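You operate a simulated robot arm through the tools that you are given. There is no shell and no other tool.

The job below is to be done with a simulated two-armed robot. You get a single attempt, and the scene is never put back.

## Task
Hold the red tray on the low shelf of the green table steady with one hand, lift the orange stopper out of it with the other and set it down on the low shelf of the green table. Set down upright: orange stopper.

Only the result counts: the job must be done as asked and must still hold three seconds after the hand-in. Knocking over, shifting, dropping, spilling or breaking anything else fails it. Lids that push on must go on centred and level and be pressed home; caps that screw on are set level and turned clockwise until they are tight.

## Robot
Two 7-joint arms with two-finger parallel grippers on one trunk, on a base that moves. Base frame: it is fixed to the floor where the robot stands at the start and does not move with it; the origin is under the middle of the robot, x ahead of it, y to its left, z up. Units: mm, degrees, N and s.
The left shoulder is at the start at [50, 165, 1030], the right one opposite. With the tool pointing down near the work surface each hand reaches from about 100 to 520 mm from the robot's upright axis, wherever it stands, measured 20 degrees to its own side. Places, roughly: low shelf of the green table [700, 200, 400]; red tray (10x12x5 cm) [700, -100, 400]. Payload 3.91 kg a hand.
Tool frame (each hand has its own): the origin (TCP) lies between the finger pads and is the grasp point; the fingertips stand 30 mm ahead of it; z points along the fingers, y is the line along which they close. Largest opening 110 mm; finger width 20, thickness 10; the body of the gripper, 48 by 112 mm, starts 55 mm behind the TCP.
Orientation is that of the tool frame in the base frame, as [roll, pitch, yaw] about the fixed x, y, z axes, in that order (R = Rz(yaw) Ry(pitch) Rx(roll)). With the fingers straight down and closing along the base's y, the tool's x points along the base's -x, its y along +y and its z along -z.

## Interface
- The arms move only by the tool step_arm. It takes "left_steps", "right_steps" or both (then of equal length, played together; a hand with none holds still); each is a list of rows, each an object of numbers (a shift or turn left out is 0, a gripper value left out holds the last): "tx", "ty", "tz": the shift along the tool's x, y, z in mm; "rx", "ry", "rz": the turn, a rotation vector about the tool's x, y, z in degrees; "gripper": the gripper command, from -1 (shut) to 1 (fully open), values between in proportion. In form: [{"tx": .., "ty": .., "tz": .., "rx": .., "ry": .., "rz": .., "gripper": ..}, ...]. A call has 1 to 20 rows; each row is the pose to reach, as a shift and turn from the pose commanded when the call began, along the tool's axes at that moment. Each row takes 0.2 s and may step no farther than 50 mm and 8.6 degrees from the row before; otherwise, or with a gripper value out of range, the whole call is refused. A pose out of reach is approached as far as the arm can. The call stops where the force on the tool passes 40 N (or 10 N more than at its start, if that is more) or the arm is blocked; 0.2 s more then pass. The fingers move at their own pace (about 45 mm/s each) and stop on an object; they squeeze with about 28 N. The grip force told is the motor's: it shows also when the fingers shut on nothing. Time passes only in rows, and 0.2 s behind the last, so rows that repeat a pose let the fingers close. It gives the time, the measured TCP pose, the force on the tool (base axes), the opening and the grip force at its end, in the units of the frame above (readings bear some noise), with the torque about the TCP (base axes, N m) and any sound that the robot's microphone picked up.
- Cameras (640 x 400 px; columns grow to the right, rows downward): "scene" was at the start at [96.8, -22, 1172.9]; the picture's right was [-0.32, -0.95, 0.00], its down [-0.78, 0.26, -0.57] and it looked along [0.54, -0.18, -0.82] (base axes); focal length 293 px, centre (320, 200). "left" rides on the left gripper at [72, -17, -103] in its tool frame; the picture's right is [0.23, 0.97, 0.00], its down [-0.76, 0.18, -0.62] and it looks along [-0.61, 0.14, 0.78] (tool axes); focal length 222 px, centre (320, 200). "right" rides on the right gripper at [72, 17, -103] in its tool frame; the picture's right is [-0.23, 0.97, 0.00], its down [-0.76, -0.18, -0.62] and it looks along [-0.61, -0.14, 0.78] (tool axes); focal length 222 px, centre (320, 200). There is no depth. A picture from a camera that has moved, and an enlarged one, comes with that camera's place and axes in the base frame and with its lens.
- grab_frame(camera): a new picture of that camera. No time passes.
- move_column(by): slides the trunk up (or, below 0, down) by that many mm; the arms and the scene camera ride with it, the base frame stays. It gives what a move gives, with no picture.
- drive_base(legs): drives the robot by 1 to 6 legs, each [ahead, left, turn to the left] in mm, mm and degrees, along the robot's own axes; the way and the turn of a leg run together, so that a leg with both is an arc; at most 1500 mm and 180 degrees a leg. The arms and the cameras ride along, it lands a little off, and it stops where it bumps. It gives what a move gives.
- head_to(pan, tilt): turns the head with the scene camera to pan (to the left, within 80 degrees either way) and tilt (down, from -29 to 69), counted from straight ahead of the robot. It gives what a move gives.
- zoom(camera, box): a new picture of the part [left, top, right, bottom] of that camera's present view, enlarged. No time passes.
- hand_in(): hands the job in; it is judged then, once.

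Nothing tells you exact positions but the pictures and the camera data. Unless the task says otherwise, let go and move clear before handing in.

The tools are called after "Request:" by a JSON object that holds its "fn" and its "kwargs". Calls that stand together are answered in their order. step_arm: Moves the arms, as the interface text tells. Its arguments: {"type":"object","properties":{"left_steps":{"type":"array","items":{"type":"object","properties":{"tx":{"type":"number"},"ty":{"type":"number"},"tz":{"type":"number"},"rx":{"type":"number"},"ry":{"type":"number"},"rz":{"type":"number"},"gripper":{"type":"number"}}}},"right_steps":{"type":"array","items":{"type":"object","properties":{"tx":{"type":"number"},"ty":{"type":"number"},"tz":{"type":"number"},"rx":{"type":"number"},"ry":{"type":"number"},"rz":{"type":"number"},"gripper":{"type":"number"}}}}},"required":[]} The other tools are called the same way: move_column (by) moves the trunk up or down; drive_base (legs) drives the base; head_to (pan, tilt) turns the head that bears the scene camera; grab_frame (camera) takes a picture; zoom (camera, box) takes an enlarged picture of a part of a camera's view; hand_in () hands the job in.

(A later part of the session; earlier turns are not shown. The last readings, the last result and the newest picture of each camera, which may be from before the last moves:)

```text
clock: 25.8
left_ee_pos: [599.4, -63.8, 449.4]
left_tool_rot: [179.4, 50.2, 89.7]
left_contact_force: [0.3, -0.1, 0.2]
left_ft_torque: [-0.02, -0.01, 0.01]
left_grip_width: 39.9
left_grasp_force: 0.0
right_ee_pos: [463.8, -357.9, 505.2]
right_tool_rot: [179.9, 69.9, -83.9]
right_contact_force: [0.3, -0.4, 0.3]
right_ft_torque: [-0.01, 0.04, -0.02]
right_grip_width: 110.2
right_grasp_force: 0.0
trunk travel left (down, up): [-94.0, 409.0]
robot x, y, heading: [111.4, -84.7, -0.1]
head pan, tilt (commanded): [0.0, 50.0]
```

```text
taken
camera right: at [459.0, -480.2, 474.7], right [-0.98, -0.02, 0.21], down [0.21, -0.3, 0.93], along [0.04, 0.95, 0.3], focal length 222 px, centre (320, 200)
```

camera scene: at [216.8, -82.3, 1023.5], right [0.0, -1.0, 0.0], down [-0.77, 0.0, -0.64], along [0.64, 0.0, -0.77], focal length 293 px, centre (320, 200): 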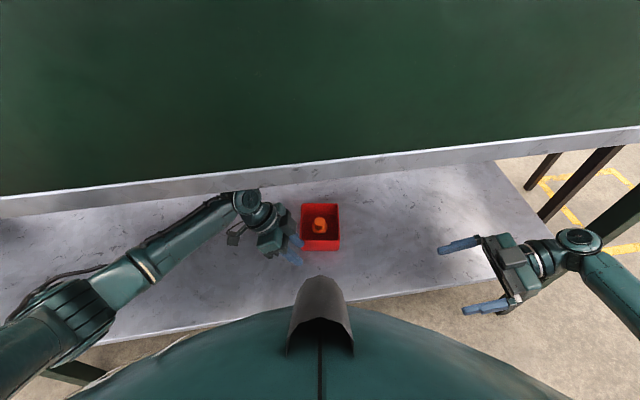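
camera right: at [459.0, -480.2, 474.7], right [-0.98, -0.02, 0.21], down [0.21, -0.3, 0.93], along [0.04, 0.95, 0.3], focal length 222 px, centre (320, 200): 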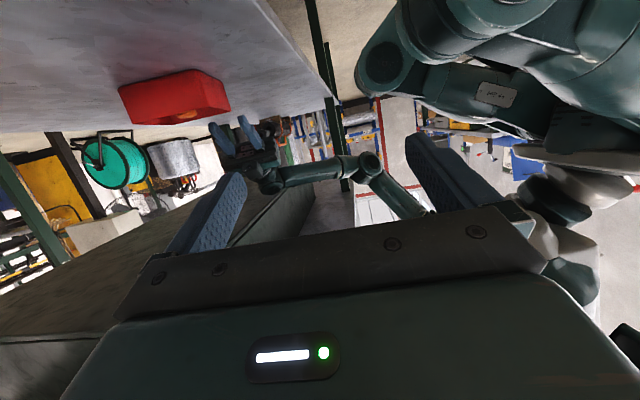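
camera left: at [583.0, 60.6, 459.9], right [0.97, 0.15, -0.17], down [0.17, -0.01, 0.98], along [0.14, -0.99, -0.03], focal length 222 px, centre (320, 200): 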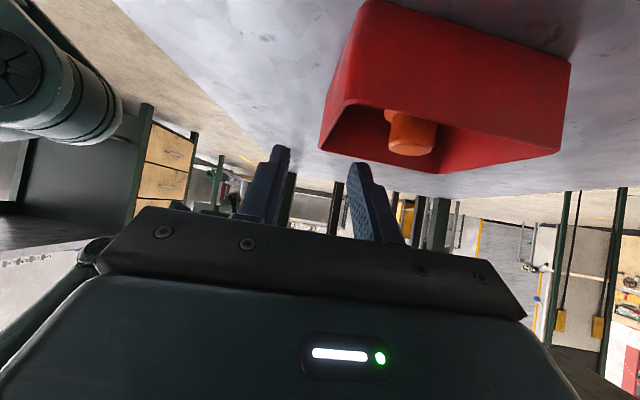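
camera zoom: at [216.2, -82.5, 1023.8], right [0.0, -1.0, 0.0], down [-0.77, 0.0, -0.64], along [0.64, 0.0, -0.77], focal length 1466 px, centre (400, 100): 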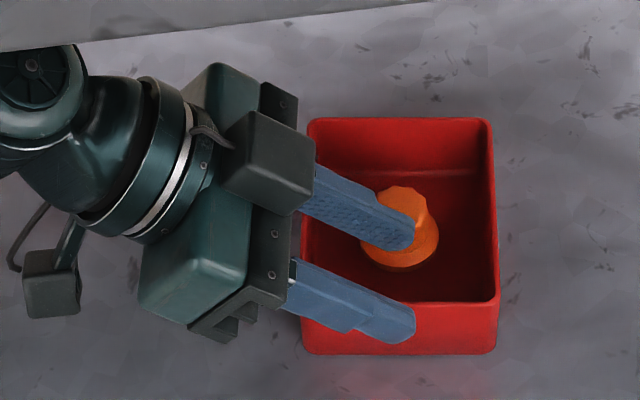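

Request:
{"fn": "zoom", "kwargs": {"camera": "left", "box": [240, 80, 400, 180]}}

```text
4.00 times, centred on (320, 130) of left
camera zoom: at [583.0, 60.6, 459.9], right [0.97, 0.15, -0.17], down [0.17, -0.01, 0.98], along [0.14, -0.99, -0.03], focal length 888 px, centre (320, 480)
```

zoom: 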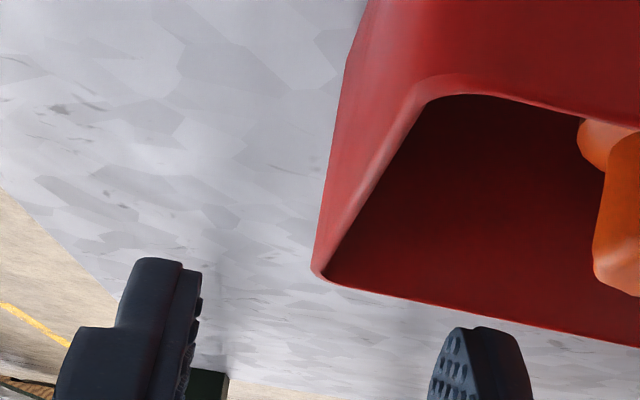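

The fingers are nearly centred on the front wall, whose outer face is at x≈599.7. I'll shift about 2.5 mm forward and lower straight down around the wall.

Request:
{"fn": "step_arm", "kwargs": {"left_steps": [{"ty": 2.3}, {"tx": 10.6, "ty": 2.3, "tz": 9.4}, {"tx": 21.2, "ty": 2.3, "tz": 18.7}, {"tx": 31.8, "ty": 2.3, "tz": 28.1}]}}

Request:
{"fn": "zoom", "kwargs": {"camera": "left", "box": [220, 40, 460, 190]}}

Request:
{"fn": "zoom", "kwargs": {"camera": "scene", "box": [240, 180, 368, 260]}}

```text
clock: 26.8
left_ee_pos: [604.0, -64.5, 406.8]
left_tool_rot: [179.6, 50.2, 89.8]
left_contact_force: [0.0, 0.1, -0.2]
left_ft_torque: [0.02, -0.02, 0.01]
left_grip_width: 40.0
left_grasp_force: 0.1
right_ee_pos: [464.2, -357.8, 506.8]
right_tool_rot: [-179.9, 69.9, -84.1]
right_contact_force: [0.1, -0.2, -0.6]
right_ft_torque: [-0.01, 0.0, 0.01]
right_grip_width: 110.2
right_grasp_force: 0.1
trunk travel left (down, up): [-94.0, 409.0]
robot x, y, heading: [112.0, -83.2, -0.1]
head pan, tilt (commanded): [0.0, 50.0]
```

```text
2.67 times, centred on (340, 115) of left
camera zoom: at [586.7, 61.1, 417.2], right [0.97, 0.15, -0.17], down [0.17, -0.01, 0.98], along [0.14, -0.99, -0.03], focal length 592 px, centre (267, 427)
```

zoom: 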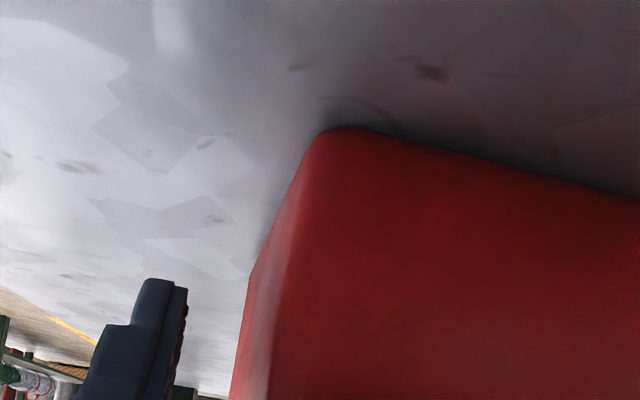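

```text
5.00 times, centred on (304, 220) of scene
camera zoom: at [216.2, -82.5, 1023.8], right [0.0, -1.0, 0.0], down [-0.77, 0.0, -0.64], along [0.64, 0.0, -0.77], focal length 1466 px, centre (400, 100)
```

zoom: 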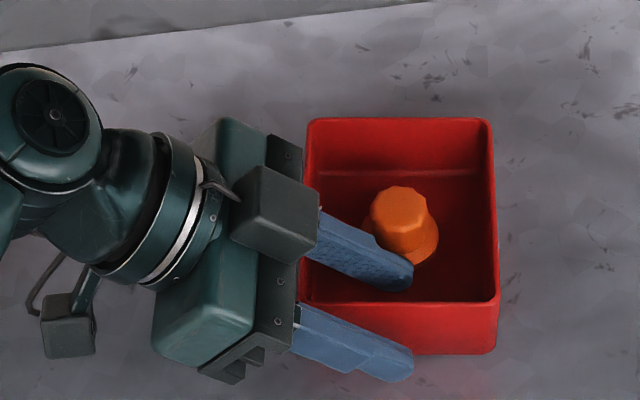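

The fingers straddle the wall, slightly off centre by about 1.7 mm. I'll correct that and close gently.

Request:
{"fn": "step_arm", "kwargs": {"left_steps": [{"ty": -1.7}, {"ty": -1.7, "gripper": -0.6}, {"ty": -1.7, "gripper": -0.6}, {"ty": -1.7, "gripper": -0.8}, {"ty": -1.7, "gripper": -1}, {"ty": -1.7, "gripper": -1}, {"ty": -1.7, "gripper": -1}]}}

Request:
{"fn": "zoom", "kwargs": {"camera": "scene", "box": [272, 190, 368, 250]}}

Request:
{"fn": "zoom", "kwargs": {"camera": "right", "box": [96, 50, 256, 150]}}

```text
clock: 28.4
left_ee_pos: [602.2, -64.4, 407.4]
left_tool_rot: [179.5, 50.2, 89.7]
left_contact_force: [0.5, -0.2, 0.2]
left_ft_torque: [-0.08, 0.14, 0.01]
left_grip_width: 2.6
left_grasp_force: 28.2
right_ee_pos: [463.5, -357.6, 505.6]
right_tool_rot: [-180.0, 69.8, -84.0]
right_contact_force: [-0.3, -1.0, -0.5]
right_ft_torque: [-0.02, 0.01, -0.02]
right_grip_width: 110.1
right_grasp_force: 0.0
trunk travel left (down, up): [-94.0, 409.0]
robot x, y, heading: [110.3, -89.5, 0.0]
head pan, tilt (commanded): [0.0, 50.0]
```

```text
6.67 times, centred on (320, 220) of scene
camera zoom: at [216.3, -82.5, 1023.8], right [0.0, -1.0, 0.0], down [-0.77, 0.0, -0.64], along [0.64, 0.0, -0.77], focal length 1955 px, centre (320, 67)
```

zoom: 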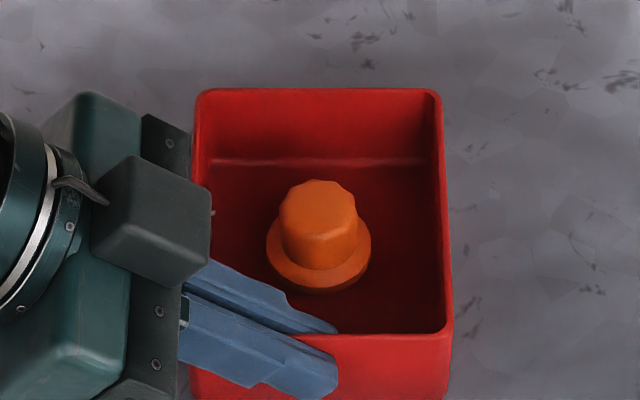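

```text
4.00 times, centred on (176, 100) of right
camera zoom: at [459.0, -480.2, 474.7], right [-0.98, -0.02, 0.21], down [0.21, -0.3, 0.93], along [0.04, 0.95, 0.3], focal length 888 px, centre (896, 600)
```

zoom: 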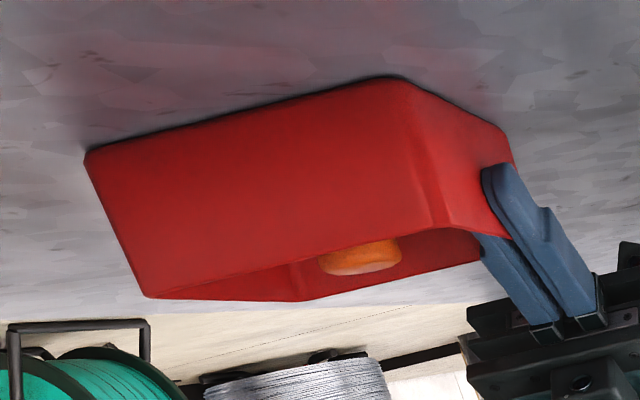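

The left hand now holds the front wall: 28 N on a 2.6 mm wall, and the tray moved less than about 1 mm. Next I'll turn the right hand so that its tool points forward-left and down, which keeps its wrist clear of the drawer box.

Request:
{"fn": "step_arm", "kwargs": {"right_steps": [{"rx": 6.07, "ry": 2.38, "rz": 3.17, "gripper": -0.09}, {"rx": 12.1, "ry": 4.75, "rz": 6.33}, {"rx": 18.2, "ry": 7.13, "rz": 9.5}, {"rx": 24.3, "ry": 9.5, "rz": 12.7}, {"rx": 30.3, "ry": 11.9, "rz": 15.8}, {"rx": 36.4, "ry": 14.26, "rz": 19.0}]}}

Request:
{"fn": "grab_frame", "kwargs": {"camera": "scene"}}

Request:
{"fn": "grab_frame", "kwargs": {"camera": "right"}}

```text
clock: 29.8
left_ee_pos: [602.1, -63.0, 407.3]
left_tool_rot: [179.7, 50.1, 89.7]
left_contact_force: [-0.6, 0.2, -0.3]
left_ft_torque: [-0.04, 0.1, 0.0]
left_grip_width: 2.6
left_grasp_force: 28.7
right_ee_pos: [463.0, -358.4, 506.3]
right_tool_rot: [-180.0, 55.0, -125.1]
right_contact_force: [0.2, -0.1, 0.5]
right_ft_torque: [0.01, 0.0, -0.02]
right_grip_width: 49.9
right_grasp_force: 0.0
trunk travel left (down, up): [-94.0, 409.0]
robot x, y, heading: [110.6, -86.1, -0.0]
head pan, tilt (commanded): [0.0, 50.0]
```

```text
taken
camera scene: at [216.3, -82.5, 1023.8], right [0.0, -1.0, 0.0], down [-0.77, 0.0, -0.64], along [0.64, 0.0, -0.77], focal length 293 px, centre (320, 200)
```

scene: 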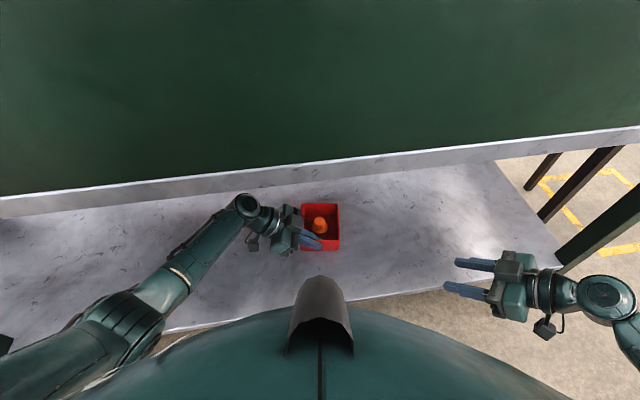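

```text
taken
camera right: at [376.7, -451.1, 507.1], right [-0.72, 0.67, 0.19], down [0.1, -0.16, 0.98], along [0.68, 0.73, 0.05], focal length 222 px, centre (320, 200)
```

right: 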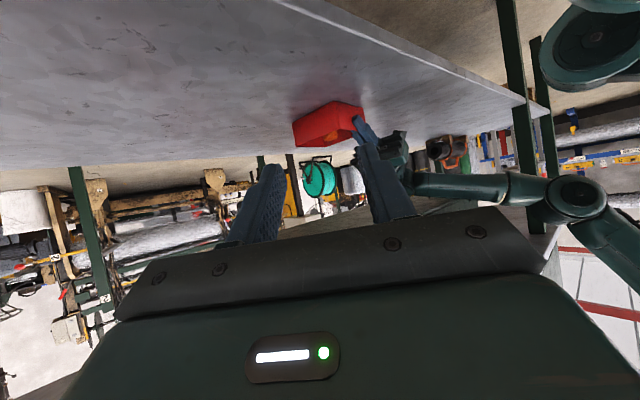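

Request:
{"fn": "step_arm", "kwargs": {"right_steps": [{"tx": -18.8, "ty": -0.3, "tz": 31.6}, {"tx": -37.5, "ty": -0.5, "tz": 63.1}, {"tx": -56.3, "ty": -0.8, "tz": 94.7}, {"tx": -75.1, "ty": -1, "tz": 126.3}, {"tx": -93.8, "ty": -1.3, "tz": 157.8}, {"tx": -112.6, "ty": -1.5, "tz": 189.4}]}}

Request:
{"fn": "grab_frame", "kwargs": {"camera": "scene"}}

Request:
{"fn": "grab_frame", "kwargs": {"camera": "right"}}

Request:
{"fn": "zoom", "kwargs": {"camera": "scene", "box": [256, 180, 384, 260]}}

```text
clock: 31.2
left_ee_pos: [602.6, -62.8, 406.5]
left_tool_rot: [179.6, 50.2, 89.7]
left_contact_force: [-0.5, 0.3, -0.1]
left_ft_torque: [-0.06, 0.1, -0.02]
left_grip_width: 2.5
left_grasp_force: 28.3
right_ee_pos: [593.6, -177.9, 495.4]
right_tool_rot: [179.9, 55.0, -125.0]
right_contact_force: [0.1, 0.3, -1.0]
right_ft_torque: [0.0, 0.02, -0.02]
right_grip_width: 50.0
right_grasp_force: 0.2
trunk travel left (down, up): [-94.0, 409.0]
robot x, y, heading: [115.0, -83.6, -0.2]
head pan, tilt (commanded): [0.0, 50.0]
```

```text
taken
camera scene: at [216.2, -82.6, 1023.8], right [0.0, -1.0, 0.0], down [-0.77, 0.0, -0.64], along [0.64, 0.0, -0.77], focal length 293 px, centre (320, 200)
```

scene: 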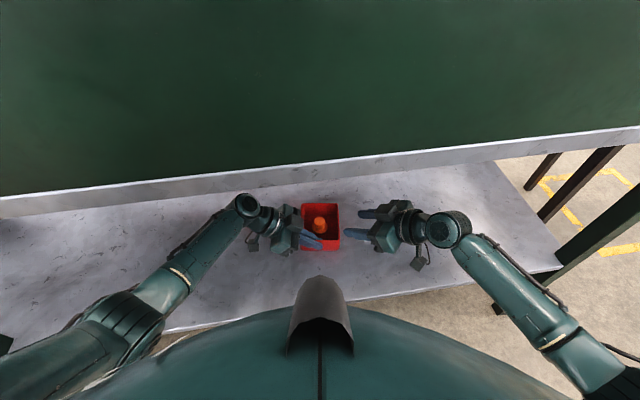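

```text
taken
camera right: at [506.8, -270.3, 495.2], right [-0.72, 0.66, 0.19], down [0.1, -0.16, 0.98], along [0.68, 0.73, 0.05], focal length 222 px, centre (320, 200)
```

right: 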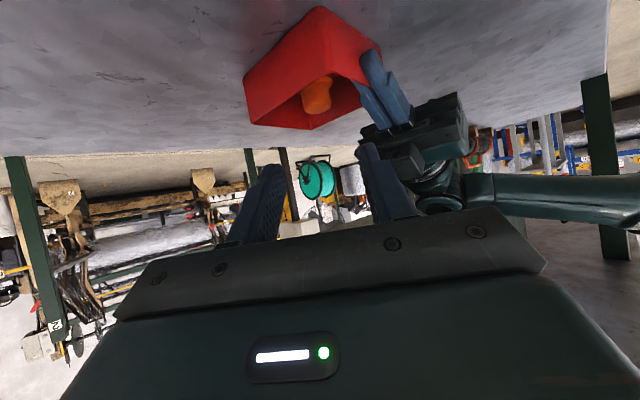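

```text
5.00 times, centred on (320, 220) of scene
camera zoom: at [216.2, -82.6, 1023.8], right [0.0, -1.0, 0.0], down [-0.77, 0.0, -0.64], along [0.64, 0.0, -0.77], focal length 1466 px, centre (320, 100)
```

zoom: 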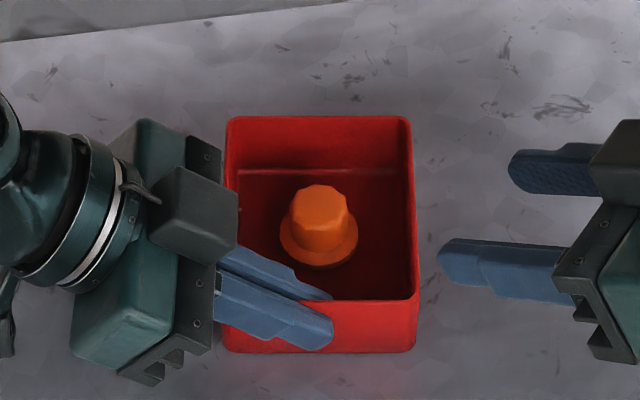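

Request:
{"fn": "step_arm", "kwargs": {"right_steps": [{"tx": 0}, {"tx": 0}]}}

Request:
{"fn": "zoom", "kwargs": {"camera": "right", "box": [220, 0, 412, 120]}}

```text
clock: 31.8
left_ee_pos: [602.6, -63.7, 406.3]
left_tool_rot: [179.7, 50.2, 89.7]
left_contact_force: [0.5, -0.2, -0.1]
left_ft_torque: [-0.01, 0.09, -0.04]
left_grip_width: 2.8
left_grasp_force: 27.7
right_ee_pos: [594.0, -177.0, 494.3]
right_tool_rot: [179.9, 55.0, -125.0]
right_contact_force: [-0.6, -0.8, 0.0]
right_ft_torque: [0.0, -0.03, 0.0]
right_grip_width: 50.0
right_grasp_force: 0.0
trunk travel left (down, up): [-94.0, 409.0]
robot x, y, heading: [110.5, -81.5, 0.2]
head pan, tilt (commanded): [0.0, 50.0]
```

```text
3.33 times, centred on (316, 60) of right
camera zoom: at [506.7, -270.4, 495.4], right [-0.72, 0.66, 0.19], down [0.1, -0.16, 0.98], along [0.68, 0.73, 0.05], focal length 740 px, centre (333, 667)
```

zoom: 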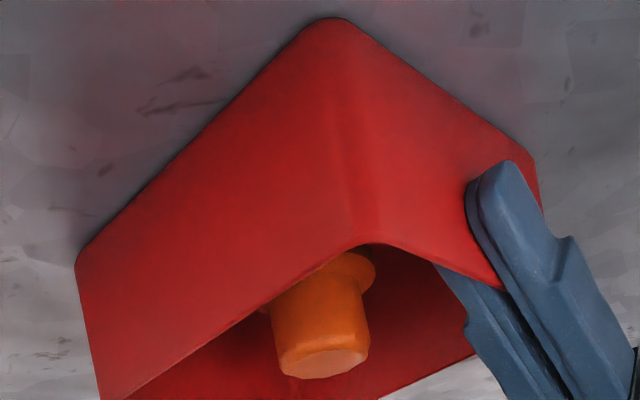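

Request:
{"fn": "step_arm", "kwargs": {"right_steps": [{"tx": 2, "ty": -0.3, "tz": 25}, {"tx": 4, "ty": -0.6, "tz": 50}, {"tx": 5.8, "ty": -1, "tz": 75.4}, {"tx": 5.8, "ty": -1, "tz": 75.4}]}}

Request:
{"fn": "grab_frame", "kwargs": {"camera": "right"}}

Request:
{"fn": "zoom", "kwargs": {"camera": "right", "box": [220, 40, 412, 160]}}

Request:
{"fn": "zoom", "kwargs": {"camera": "scene", "box": [272, 190, 368, 250]}}

```text
clock: 32.8
left_ee_pos: [602.5, -62.8, 406.2]
left_tool_rot: [179.5, 50.2, 89.6]
left_contact_force: [0.1, -0.6, 0.5]
left_ft_torque: [0.01, 0.12, -0.01]
left_grip_width: 2.7
left_grasp_force: 27.8
right_ee_pos: [625.7, -131.8, 442.8]
right_tool_rot: [-180.0, 55.0, -125.0]
right_contact_force: [-0.4, 0.5, 0.6]
right_ft_torque: [-0.02, -0.01, 0.02]
right_grip_width: 50.2
right_grasp_force: 0.1
trunk travel left (down, up): [-94.0, 409.0]
robot x, y, heading: [110.9, -84.4, -0.1]
head pan, tilt (commanded): [0.0, 50.0]
```

```text
taken
camera right: at [538.9, -223.9, 443.4], right [-0.72, 0.66, 0.19], down [0.1, -0.16, 0.98], along [0.68, 0.73, 0.05], focal length 222 px, centre (320, 200)
```

right: 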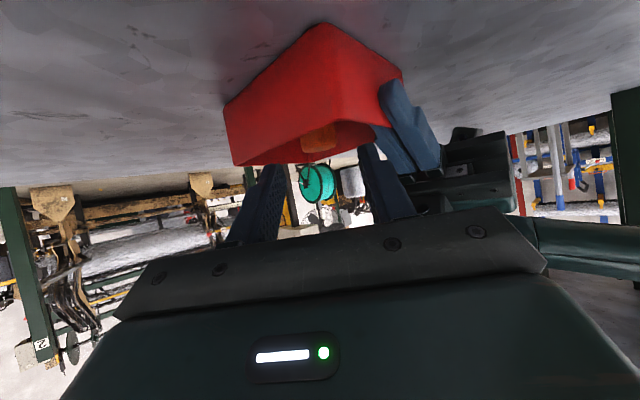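

```text
3.33 times, centred on (316, 100) of right
camera zoom: at [538.9, -223.9, 443.4], right [-0.72, 0.66, 0.19], down [0.1, -0.16, 0.98], along [0.68, 0.73, 0.05], focal length 740 px, centre (333, 533)
```

zoom: 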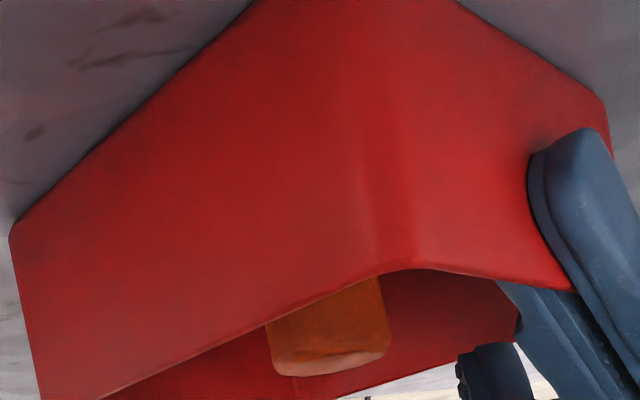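

```text
6.67 times, centred on (320, 220) of scene
camera zoom: at [216.2, -82.5, 1023.8], right [0.0, -1.0, 0.0], down [-0.77, 0.0, -0.64], along [0.64, 0.0, -0.77], focal length 1955 px, centre (320, 67)
```

zoom: 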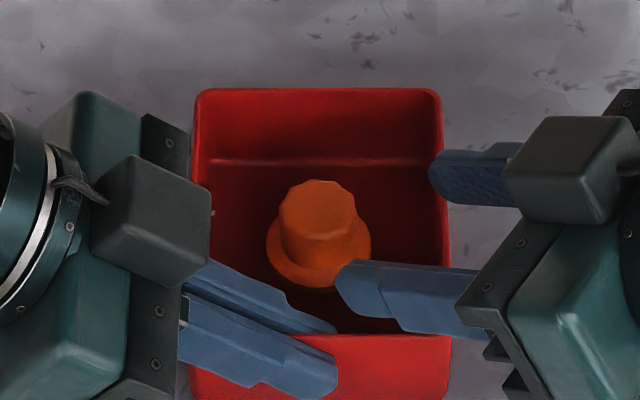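

Request:
{"fn": "zoom", "kwargs": {"camera": "right", "box": [240, 110, 400, 210]}}

```text
4.00 times, centred on (320, 160) of right
camera zoom: at [538.9, -223.9, 443.4], right [-0.72, 0.66, 0.19], down [0.1, -0.16, 0.98], along [0.68, 0.73, 0.05], focal length 888 px, centre (320, 360)
```

zoom: 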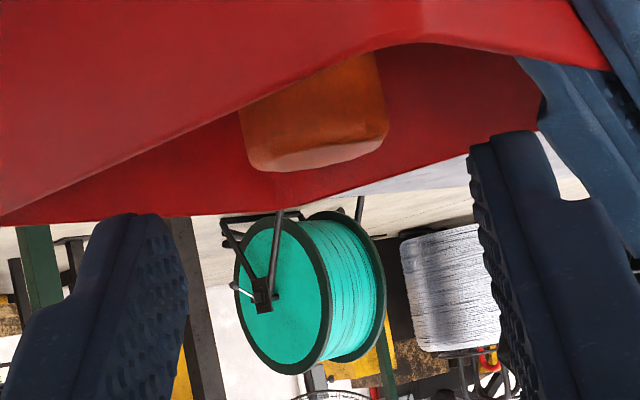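

The right fingers line up with the knob to within about 1.3 mm. I'll correct that and advance so the fingers straddle the knob, with the tips just above the flange.

Request:
{"fn": "step_arm", "kwargs": {"right_steps": [{"ty": -1.3}, {"tx": -1.8, "ty": -1.3, "tz": 15}, {"tx": -3.5, "ty": -1.3, "tz": 30}, {"tx": -5.8, "ty": -1.3, "tz": 44.5}, {"tx": -5.8, "ty": -1.3, "tz": 44.5}]}}

Request:
{"fn": "zoom", "kwargs": {"camera": "right", "box": [240, 90, 400, 190]}}

Request:
{"fn": "zoom", "kwargs": {"camera": "scene", "box": [272, 190, 368, 250]}}

Request:
{"fn": "grab_frame", "kwargs": {"camera": "left"}}

```text
clock: 34.0
left_ee_pos: [602.6, -62.7, 406.7]
left_tool_rot: [179.7, 50.2, 89.6]
left_contact_force: [-0.9, 0.2, 0.2]
left_ft_torque: [-0.01, 0.11, 0.02]
left_grip_width: 2.4
left_grasp_force: 28.0
right_ee_pos: [651.0, -97.1, 420.3]
right_tool_rot: [-180.0, 55.0, -125.0]
right_contact_force: [-0.5, 0.6, 0.3]
right_ft_torque: [0.01, 0.0, -0.03]
right_grip_width: 50.5
right_grasp_force: 0.0
trunk travel left (down, up): [-94.0, 409.0]
robot x, y, heading: [112.7, -81.8, -0.4]
head pan, tilt (commanded): [0.0, 50.0]
```

```text
4.00 times, centred on (320, 140) of right
camera zoom: at [563.8, -190.8, 422.5], right [-0.72, 0.66, 0.19], down [0.1, -0.16, 0.98], along [0.68, 0.73, 0.05], focal length 888 px, centre (320, 440)
```

zoom: 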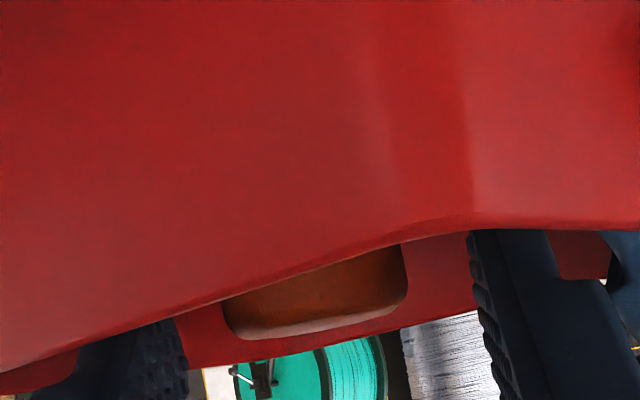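

```text
6.67 times, centred on (320, 220) of scene
camera zoom: at [216.3, -82.5, 1023.8], right [0.0, -1.0, 0.0], down [-0.77, 0.0, -0.64], along [0.64, 0.0, -0.77], focal length 1955 px, centre (320, 67)
```

zoom: 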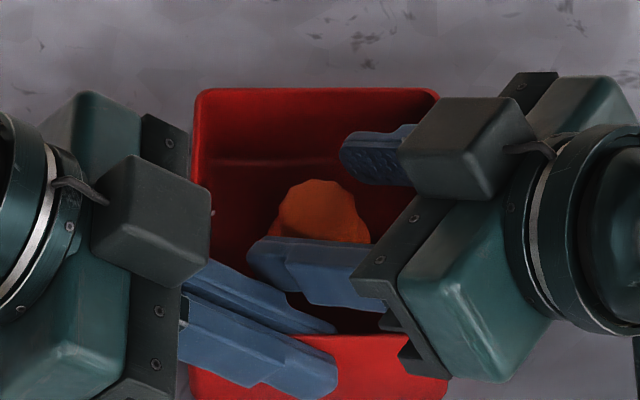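

```text
taken
camera left: at [585.3, 61.3, 417.8], right [0.97, 0.15, -0.17], down [0.17, -0.01, 0.98], along [0.14, -0.99, -0.03], focal length 222 px, centre (320, 200)
```

left: 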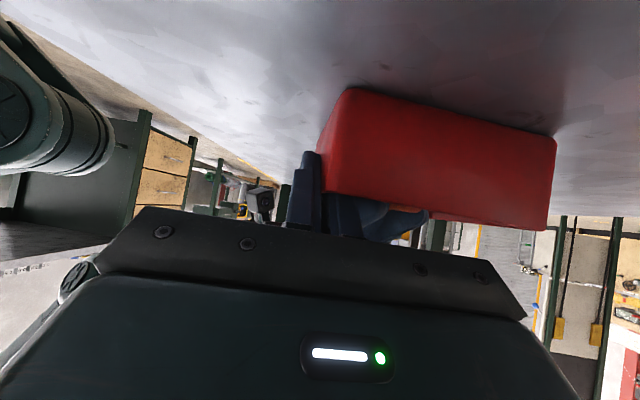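

The knob is centred between the right fingers to within half a millimetre. I'll close on it.

Request:
{"fn": "step_arm", "kwargs": {"right_steps": [{"ty": -0.4, "gripper": -0.3}, {"ty": -0.4, "gripper": -0.5}, {"ty": -0.4, "gripper": -0.7}, {"ty": -0.4, "gripper": -1}, {"ty": -0.4, "gripper": -1}, {"ty": -0.4, "gripper": -1}]}}

Request:
{"fn": "zoom", "kwargs": {"camera": "scene", "box": [272, 190, 368, 250]}}

Request:
{"fn": "zoom", "kwargs": {"camera": "right", "box": [240, 90, 400, 190]}}

```text
clock: 35.4
left_ee_pos: [603.0, -64.5, 408.0]
left_tool_rot: [179.5, 50.1, 89.7]
left_contact_force: [0.6, -0.2, 0.0]
left_ft_torque: [-0.04, 0.1, 0.04]
left_grip_width: 2.5
left_grasp_force: 28.4
right_ee_pos: [650.3, -98.4, 421.8]
right_tool_rot: [-180.0, 54.9, -125.0]
right_contact_force: [-0.2, -0.8, 1.5]
right_ft_torque: [-0.01, -0.04, -0.03]
right_grip_width: 27.8
right_grasp_force: 28.2
trunk travel left (down, up): [-94.0, 409.0]
robot x, y, heading: [108.0, -82.4, 0.0]
head pan, tilt (commanded): [0.0, 50.0]
```

```text
6.67 times, centred on (320, 220) of scene
camera zoom: at [216.2, -82.5, 1023.8], right [0.0, -1.0, 0.0], down [-0.77, 0.0, -0.64], along [0.64, 0.0, -0.77], focal length 1955 px, centre (320, 67)
```

zoom: 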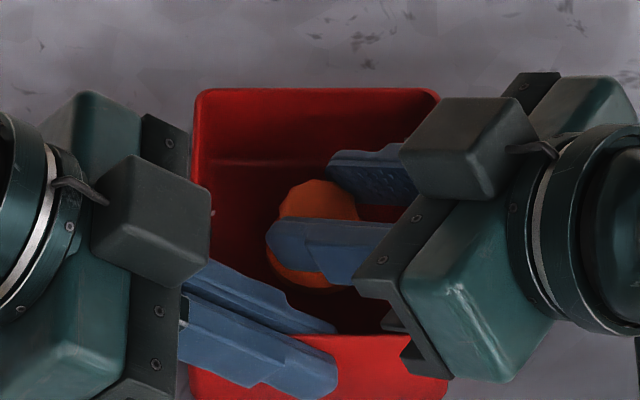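

```text
4.00 times, centred on (320, 140) of right
camera zoom: at [563.7, -191.5, 422.5], right [-0.72, 0.66, 0.19], down [0.1, -0.16, 0.98], along [0.68, 0.73, 0.05], focal length 888 px, centre (320, 440)
```

zoom: 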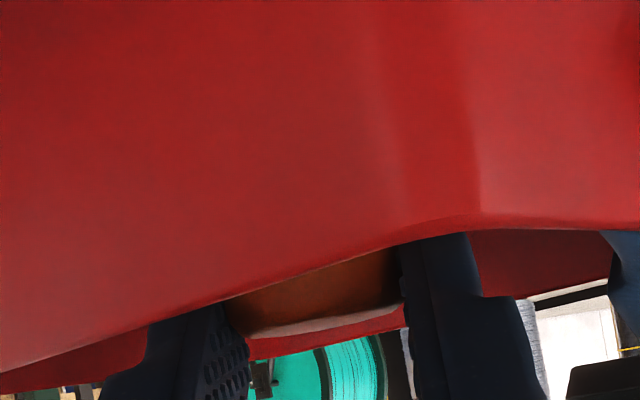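

I have a firm grip on the knob: 27.8 mm wide at 28 N. I'll lift slowly, straight up, while the left hand holds the tray.

Request:
{"fn": "step_arm", "kwargs": {"right_steps": [{"tx": -2.5, "tz": -1.7}, {"tx": -4.9, "tz": -3.4}, {"tx": -7.4, "tz": -5.2}, {"tx": -9.8, "tz": -6.9}, {"tx": -12.3, "tz": -8.6}]}}

Request:
{"fn": "zoom", "kwargs": {"camera": "scene", "box": [272, 190, 368, 250]}}

Request:
{"fn": "zoom", "kwargs": {"camera": "right", "box": [240, 90, 400, 190]}}

```text
clock: 36.6
left_ee_pos: [601.4, -64.7, 406.7]
left_tool_rot: [179.6, 50.2, 89.7]
left_contact_force: [0.2, 0.3, 0.9]
left_ft_torque: [0.0, 0.07, 0.0]
left_grip_width: 2.2
left_grasp_force: 28.2
right_ee_pos: [649.4, -98.9, 436.5]
right_tool_rot: [179.9, 55.0, -125.0]
right_contact_force: [-0.2, -0.5, -0.2]
right_ft_torque: [-0.01, 0.03, -0.01]
right_grip_width: 27.6
right_grasp_force: 28.3
trunk travel left (down, up): [-94.0, 409.0]
robot x, y, heading: [113.1, -85.1, -0.0]
head pan, tilt (commanded): [0.0, 50.0]
```

```text
6.67 times, centred on (320, 220) of scene
camera zoom: at [216.3, -82.5, 1023.8], right [0.0, -1.0, 0.0], down [-0.77, 0.0, -0.64], along [0.64, 0.0, -0.77], focal length 1955 px, centre (320, 67)
```

zoom: 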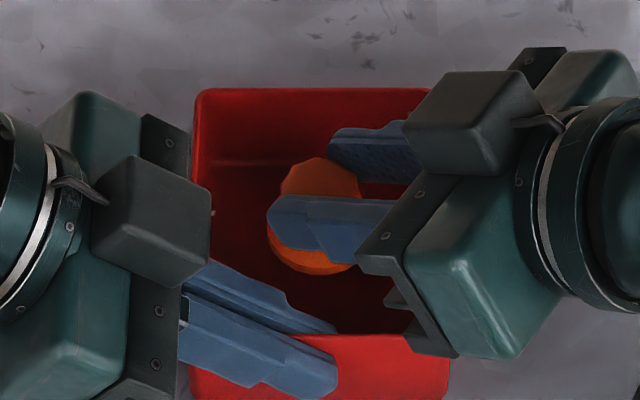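

```text
4.00 times, centred on (320, 140) of right
camera zoom: at [563.1, -192.1, 437.4], right [-0.72, 0.66, 0.19], down [0.1, -0.16, 0.98], along [0.68, 0.73, 0.05], focal length 888 px, centre (320, 440)
```

zoom: 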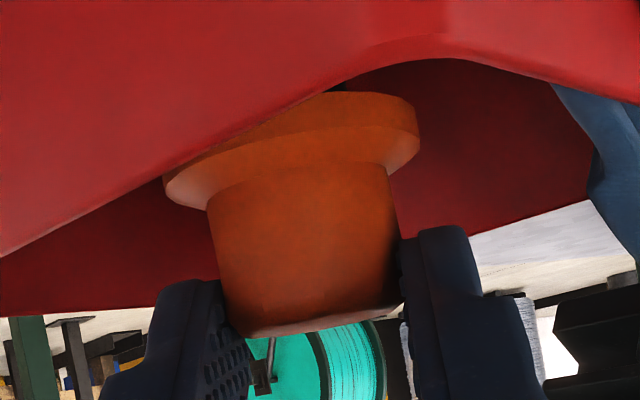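

The stopper comes up freely, and the tray stays put. I'll lift it on to clear the tray rim.

Request:
{"fn": "step_arm", "kwargs": {"right_steps": [{"tx": -9.2, "tz": -6.5}, {"tx": -18.4, "tz": -12.9}, {"tx": -27.7, "tz": -19.4}, {"tx": -36.9, "tz": -25.8}, {"tx": -36.9, "tz": -25.8}]}}

Request:
{"fn": "grab_frame", "kwargs": {"camera": "right"}}

Request:
{"fn": "grab_frame", "kwargs": {"camera": "scene"}}

Request:
{"fn": "grab_frame", "kwargs": {"camera": "left"}}

```text
clock: 37.8
left_ee_pos: [602.2, -63.7, 407.0]
left_tool_rot: [179.6, 50.2, 89.6]
left_contact_force: [0.2, 0.2, 0.5]
left_ft_torque: [-0.02, 0.05, -0.02]
left_grip_width: 2.4
left_grasp_force: 28.3
right_ee_pos: [647.4, -99.5, 481.0]
right_tool_rot: [179.8, 55.0, -125.1]
right_contact_force: [0.0, 0.0, -0.8]
right_ft_torque: [0.02, 0.04, 0.02]
right_grip_width: 27.9
right_grasp_force: 27.9
trunk travel left (down, up): [-94.0, 409.0]
robot x, y, heading: [112.4, -84.0, 0.0]
head pan, tilt (commanded): [0.0, 50.0]
```

```text
taken
camera right: at [560.8, -192.6, 483.1], right [-0.72, 0.66, 0.19], down [0.1, -0.16, 0.98], along [0.68, 0.73, 0.05], focal length 222 px, centre (320, 200)
```

right: 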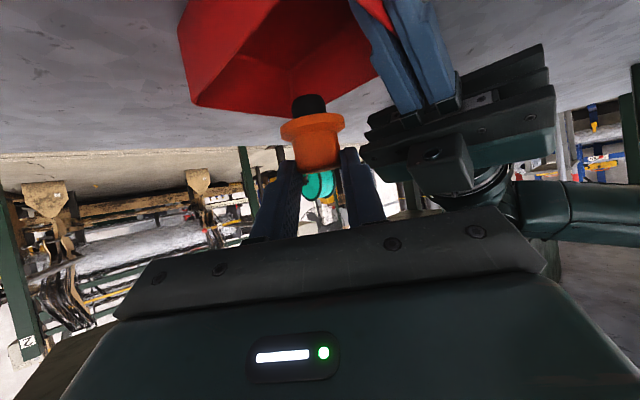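

```text
taken
camera scene: at [216.3, -82.5, 1023.8], right [0.0, -1.0, 0.0], down [-0.77, 0.0, -0.64], along [0.64, 0.0, -0.77], focal length 293 px, centre (320, 200)
```

scene: 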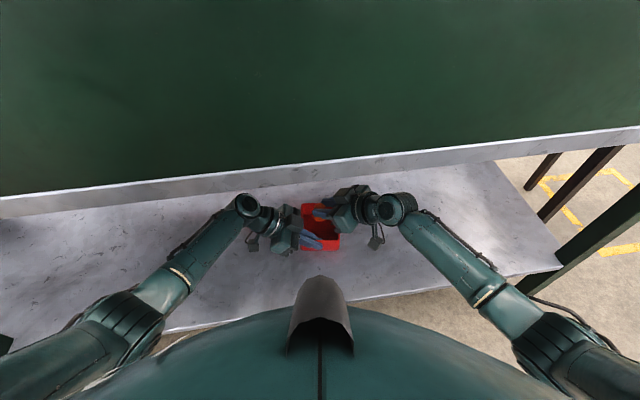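

```text
taken
camera left: at [585.3, 61.3, 417.8], right [0.97, 0.15, -0.17], down [0.17, -0.01, 0.98], along [0.14, -0.99, -0.03], focal length 222 px, centre (320, 200)
```

left: 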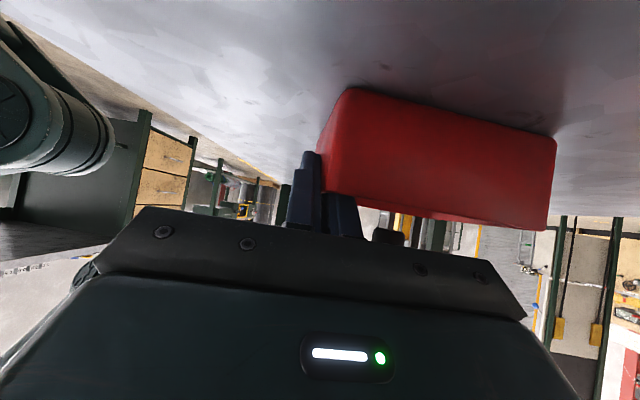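

Request:
{"fn": "zoom", "kwargs": {"camera": "right", "box": [256, 80, 384, 160]}}

Request:
{"fn": "zoom", "kwargs": {"camera": "scene", "box": [272, 190, 368, 250]}}

```text
5.00 times, centred on (320, 120) of right
camera zoom: at [560.8, -192.6, 483.1], right [-0.72, 0.66, 0.19], down [0.1, -0.16, 0.98], along [0.68, 0.73, 0.05], focal length 1111 px, centre (320, 600)
```

zoom: 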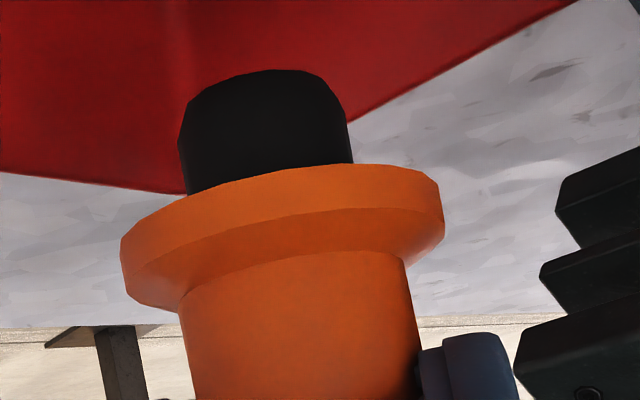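

```text
6.67 times, centred on (320, 220) of scene
camera zoom: at [216.3, -82.5, 1023.8], right [0.0, -1.0, 0.0], down [-0.77, 0.0, -0.64], along [0.64, 0.0, -0.77], focal length 1955 px, centre (320, 67)
```

zoom: 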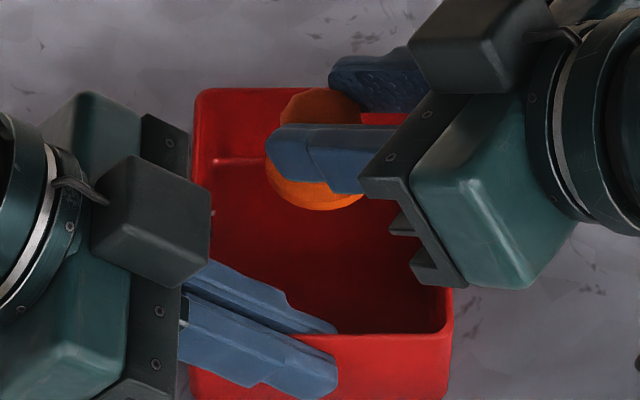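

The stopper is out and upright: orange knob and flange, with a short black plug about 23 mm across and 16 mm long below. I'll carry it to a clear spot on the shelf to the right of the tray.

Request:
{"fn": "step_arm", "kwargs": {"right_steps": [{"tx": -8.2, "tz": -5.7}, {"tx": 4.2, "ty": -11.4, "tz": -23.4}, {"tx": 16.6, "ty": -22.8, "tz": -41.1}, {"tx": 29, "ty": -34.2, "tz": -58.9}, {"tx": 41.4, "ty": -45.6, "tz": -76.6}, {"tx": 53.8, "ty": -57, "tz": -94.3}, {"tx": 66.2, "ty": -68.4, "tz": -112}, {"tx": 66.2, "ty": -68.4, "tz": -112}]}}

Request:
{"fn": "grab_frame", "kwargs": {"camera": "scene"}}

Request:
{"fn": "zoom", "kwargs": {"camera": "right", "box": [240, 60, 400, 160]}}

```text
clock: 39.6
left_ee_pos: [603.6, -64.4, 407.1]
left_tool_rot: [179.6, 50.2, 89.7]
left_contact_force: [0.4, -0.8, 0.9]
left_ft_torque: [-0.02, 0.08, 0.0]
left_grip_width: 2.8
left_grasp_force: 28.4
right_ee_pos: [629.6, -242.1, 490.7]
right_tool_rot: [180.0, 55.0, -125.1]
right_contact_force: [0.0, -0.1, -0.1]
right_ft_torque: [-0.03, -0.03, -0.01]
right_grip_width: 27.8
right_grasp_force: 28.6
trunk travel left (down, up): [-94.0, 409.0]
robot x, y, heading: [110.9, -79.8, -0.2]
head pan, tilt (commanded): [0.0, 50.0]
```

```text
taken
camera scene: at [216.3, -82.5, 1023.8], right [0.0, -1.0, 0.0], down [-0.77, 0.0, -0.64], along [0.64, 0.0, -0.77], focal length 293 px, centre (320, 200)
```

scene: 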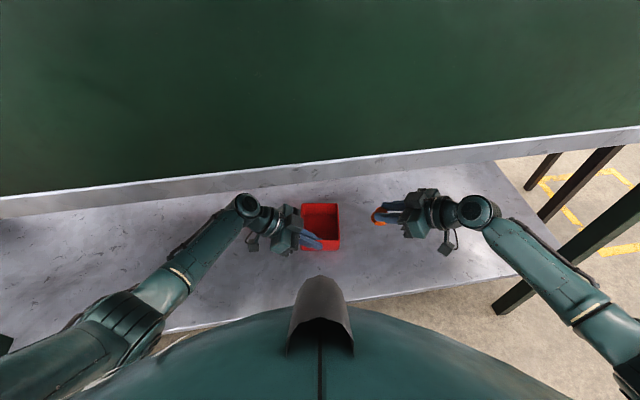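

```text
4.00 times, centred on (320, 110) of right
camera zoom: at [542.6, -336.4, 491.2], right [-0.72, 0.66, 0.19], down [0.1, -0.16, 0.98], along [0.68, 0.73, 0.05], focal length 888 px, centre (320, 560)
```

zoom: 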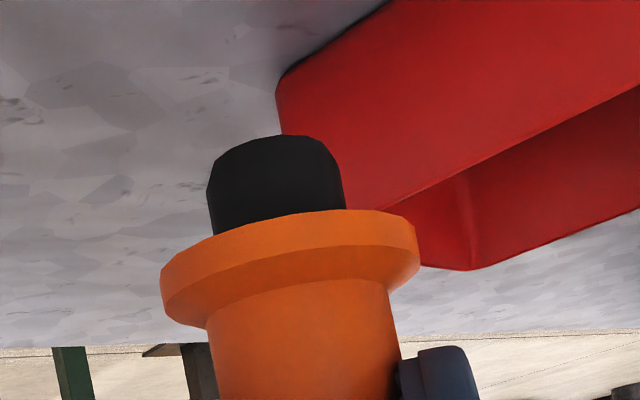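

Request:
{"fn": "step_arm", "kwargs": {"right_steps": [{"tx": 12.7, "tz": 8.9}, {"tx": 25.4, "tz": 17.8}, {"tx": 38.1, "tz": 26.7}, {"tx": 48.3, "tz": 33.8}, {"tx": 50.8, "tz": 35.6}, {"tx": 50.8, "tz": 35.6}]}}

Request:
{"fn": "zoom", "kwargs": {"camera": "right", "box": [240, 60, 400, 160]}}

Request:
{"fn": "zoom", "kwargs": {"camera": "scene", "box": [336, 180, 464, 260]}}

```text
clock: 41.0
left_ee_pos: [603.3, -63.5, 406.8]
left_tool_rot: [179.6, 50.2, 89.7]
left_contact_force: [-0.5, 0.7, 0.1]
left_ft_torque: [0.01, 0.1, 0.02]
left_grip_width: 2.5
left_grasp_force: 27.8
right_ee_pos: [629.0, -245.1, 427.4]
right_tool_rot: [179.9, 55.0, -124.9]
right_contact_force: [-0.1, -0.2, -1.4]
right_ft_torque: [0.01, -0.02, 0.03]
right_grip_width: 27.5
right_grasp_force: 27.9
trunk travel left (down, up): [-94.0, 409.0]
robot x, y, heading: [112.3, -85.7, 0.1]
head pan, tilt (commanded): [0.0, 50.0]
```

```text
4.00 times, centred on (320, 110) of right
camera zoom: at [543.4, -338.4, 428.9], right [-0.72, 0.66, 0.19], down [0.1, -0.16, 0.98], along [0.68, 0.73, 0.05], focal length 888 px, centre (320, 560)
```

zoom: 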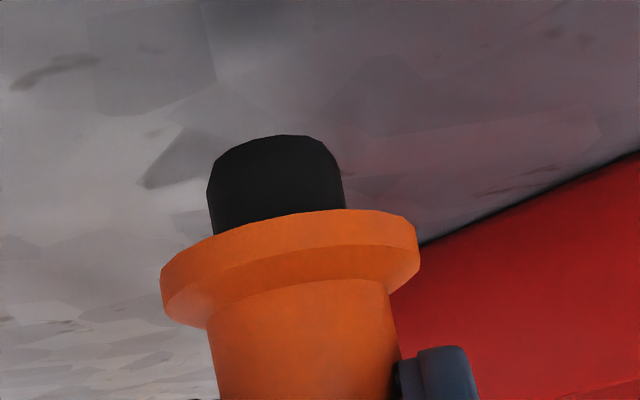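

```text
5.00 times, centred on (400, 220) of scene
camera zoom: at [216.3, -82.5, 1023.8], right [0.0, -1.0, 0.0], down [-0.77, 0.0, -0.64], along [0.64, 0.0, -0.77], focal length 1466 px, centre (-80, 100)
```

zoom: 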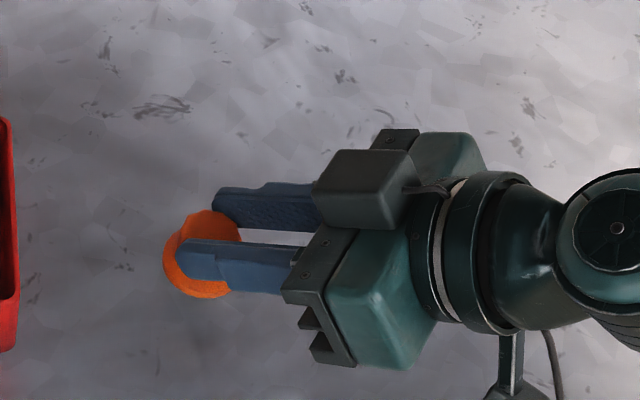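

Request:
{"fn": "step_arm", "kwargs": {"right_steps": [{"tx": 1.64, "tz": 1.15}, {"tx": 3.28, "tz": 2.3}, {"tx": 4.9, "tz": 3.45}, {"tx": 4.9, "tz": 3.45}]}}

```text
clock: 42.0
left_ee_pos: [602.1, -62.7, 406.8]
left_tool_rot: [179.6, 50.3, 89.7]
left_contact_force: [-0.7, -0.1, 0.5]
left_ft_torque: [-0.03, 0.06, -0.02]
left_grip_width: 2.6
left_grasp_force: 27.8
right_ee_pos: [630.0, -243.9, 421.8]
right_tool_rot: [179.9, 55.1, -125.0]
right_contact_force: [-0.5, 0.5, -1.3]
right_ft_torque: [0.0, -0.01, 0.02]
right_grip_width: 27.8
right_grasp_force: 28.1
trunk travel left (down, up): [-94.0, 409.0]
robot x, y, heading: [109.1, -86.0, 0.2]
head pan, tilt (commanded): [0.0, 50.0]
```

Request:
{"fn": "step_arm", "kwargs": {"right_steps": [{"tx": 0.82, "tz": 0.57}, {"tx": 1.64, "tz": 1.15}, {"tx": 1.64, "tz": 1.15}]}}

Request:
{"fn": "zoom", "kwargs": {"camera": "right", "box": [240, 60, 400, 160]}}

```text
clock: 42.8
left_ee_pos: [602.1, -64.0, 407.4]
left_tool_rot: [179.6, 50.1, 89.7]
left_contact_force: [-0.1, 0.0, -0.2]
left_ft_torque: [-0.01, 0.03, 0.0]
left_grip_width: 2.8
left_grasp_force: 27.6
right_ee_pos: [630.9, -245.5, 419.8]
right_tool_rot: [-179.9, 55.0, -125.0]
right_contact_force: [-1.4, -0.3, 0.0]
right_ft_torque: [0.01, -0.01, 0.0]
right_grip_width: 27.6
right_grasp_force: 27.9
trunk travel left (down, up): [-94.0, 409.0]
robot x, y, heading: [110.8, -82.5, 0.2]
head pan, tilt (commanded): [0.0, 50.0]
```

```text
4.00 times, centred on (320, 110) of right
camera zoom: at [543.5, -338.2, 421.5], right [-0.72, 0.66, 0.19], down [0.1, -0.16, 0.98], along [0.68, 0.73, 0.05], focal length 888 px, centre (320, 560)
```

zoom: 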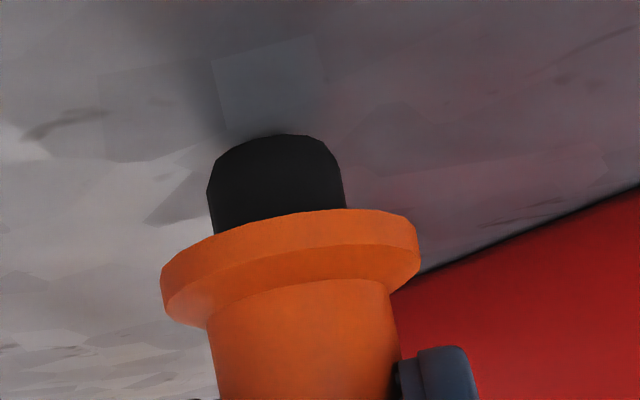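

Request:
{"fn": "step_arm", "kwargs": {"right_steps": [{"tx": 0.41, "tz": 0.29}, {"tx": 0.82, "tz": 0.57}, {"tx": 1.23, "tz": 0.86}, {"tx": 1.23, "tz": 0.86}]}}

```text
clock: 43.8
left_ee_pos: [602.1, -62.9, 407.7]
left_tool_rot: [179.6, 50.3, 89.6]
left_contact_force: [-0.3, 0.9, 1.1]
left_ft_torque: [0.03, 0.08, 0.04]
left_grip_width: 2.6
left_grasp_force: 28.0
right_ee_pos: [629.8, -246.1, 419.7]
right_tool_rot: [179.9, 55.1, -125.0]
right_contact_force: [-0.2, 0.2, -0.3]
right_ft_torque: [0.0, 0.02, 0.01]
right_grip_width: 27.6
right_grasp_force: 28.5
trunk travel left (down, up): [-94.0, 409.0]
robot x, y, heading: [109.4, -80.0, -0.2]
head pan, tilt (commanded): [0.0, 50.0]
```

Request:
{"fn": "step_arm", "kwargs": {"right_steps": [{"tx": 0.41, "tz": 0.29}, {"tx": 0.82, "tz": 0.57}, {"tx": 1.23, "tz": 0.86}, {"tx": 1.23, "tz": 0.86}]}}

Request:
{"fn": "zoom", "kwargs": {"camera": "right", "box": [240, 60, 400, 160]}}

```text
clock: 44.8
left_ee_pos: [602.4, -62.4, 407.6]
left_tool_rot: [179.6, 50.2, 89.7]
left_contact_force: [-0.4, -0.4, 0.6]
left_ft_torque: [0.0, 0.06, 0.02]
left_grip_width: 2.4
left_grasp_force: 27.8
right_ee_pos: [630.1, -244.7, 418.8]
right_tool_rot: [-180.0, 55.0, -125.0]
right_contact_force: [1.0, -0.4, 1.0]
right_ft_torque: [-0.05, -0.02, 0.02]
right_grip_width: 27.4
right_grasp_force: 27.7
trunk travel left (down, up): [-94.0, 409.0]
robot x, y, heading: [110.1, -85.9, 0.1]
head pan, tilt (commanded): [0.0, 50.0]
```

```text
4.00 times, centred on (320, 110) of right
camera zoom: at [544.0, -338.3, 418.8], right [-0.72, 0.66, 0.19], down [0.1, -0.16, 0.98], along [0.68, 0.73, 0.05], focal length 888 px, centre (320, 560)
```

zoom: 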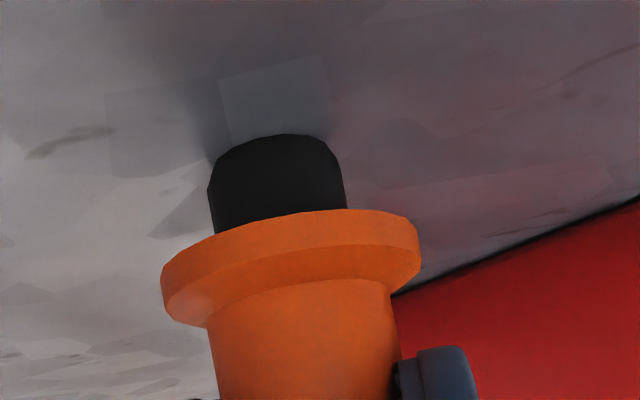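

Request:
{"fn": "step_arm", "kwargs": {"right_steps": [{"tx": 0.41, "tz": 0.29}, {"tx": 0.82, "tz": 0.57}, {"tx": 0.82, "tz": 0.57}]}}

```text
clock: 45.6
left_ee_pos: [601.7, -63.2, 406.6]
left_tool_rot: [179.7, 50.1, 89.7]
left_contact_force: [0.8, 0.2, 0.4]
left_ft_torque: [0.04, 0.08, -0.01]
left_grip_width: 2.7
left_grasp_force: 28.0
right_ee_pos: [630.6, -245.2, 416.7]
right_tool_rot: [-180.0, 54.9, -124.9]
right_contact_force: [-2.3, -0.5, 5.2]
right_ft_torque: [0.01, 0.04, 0.02]
right_grip_width: 27.7
right_grasp_force: 27.8
trunk travel left (down, up): [-94.0, 409.0]
robot x, y, heading: [110.6, -85.4, 0.1]
head pan, tilt (commanded): [0.0, 50.0]
```

Contact with the shelf shows at about 5 N. I'll hold briefly and check that the stopper is seated square before letting go.

Request:
{"fn": "step_arm", "kwargs": {"right_steps": [{"tx": 0.4, "tz": 0.28}, {"tx": 0.4, "tz": 0.28}]}}

Request:
{"fn": "zoom", "kwargs": {"camera": "right", "box": [256, 70, 384, 150]}}

```text
clock: 46.2
left_ee_pos: [601.7, -63.7, 407.1]
left_tool_rot: [179.6, 50.1, 89.7]
left_contact_force: [-0.1, -0.1, 0.1]
left_ft_torque: [0.04, 0.05, 0.0]
left_grip_width: 2.5
left_grasp_force: 28.0
right_ee_pos: [630.1, -245.0, 416.4]
right_tool_rot: [179.9, 55.1, -124.9]
right_contact_force: [-0.5, -0.2, 5.0]
right_ft_torque: [0.02, -0.03, 0.02]
right_grip_width: 27.3
right_grasp_force: 28.2
trunk travel left (down, up): [-94.0, 409.0]
robot x, y, heading: [109.7, -80.4, 0.1]
head pan, tilt (commanded): [0.0, 50.0]
```

```text
5.00 times, centred on (320, 110) of right
camera zoom: at [544.2, -338.0, 418.6], right [-0.72, 0.66, 0.19], down [0.1, -0.16, 0.98], along [0.68, 0.73, 0.05], focal length 1111 px, centre (320, 650)
```

zoom: 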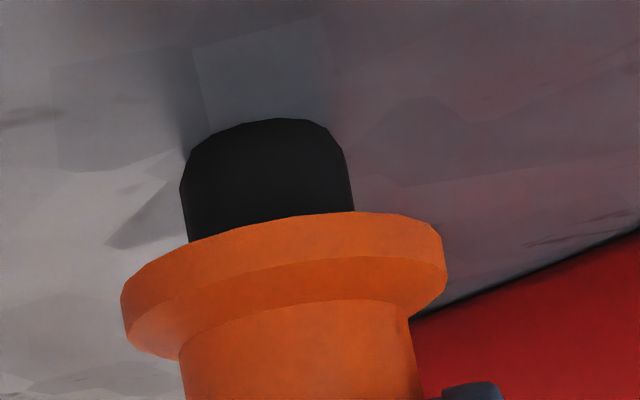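

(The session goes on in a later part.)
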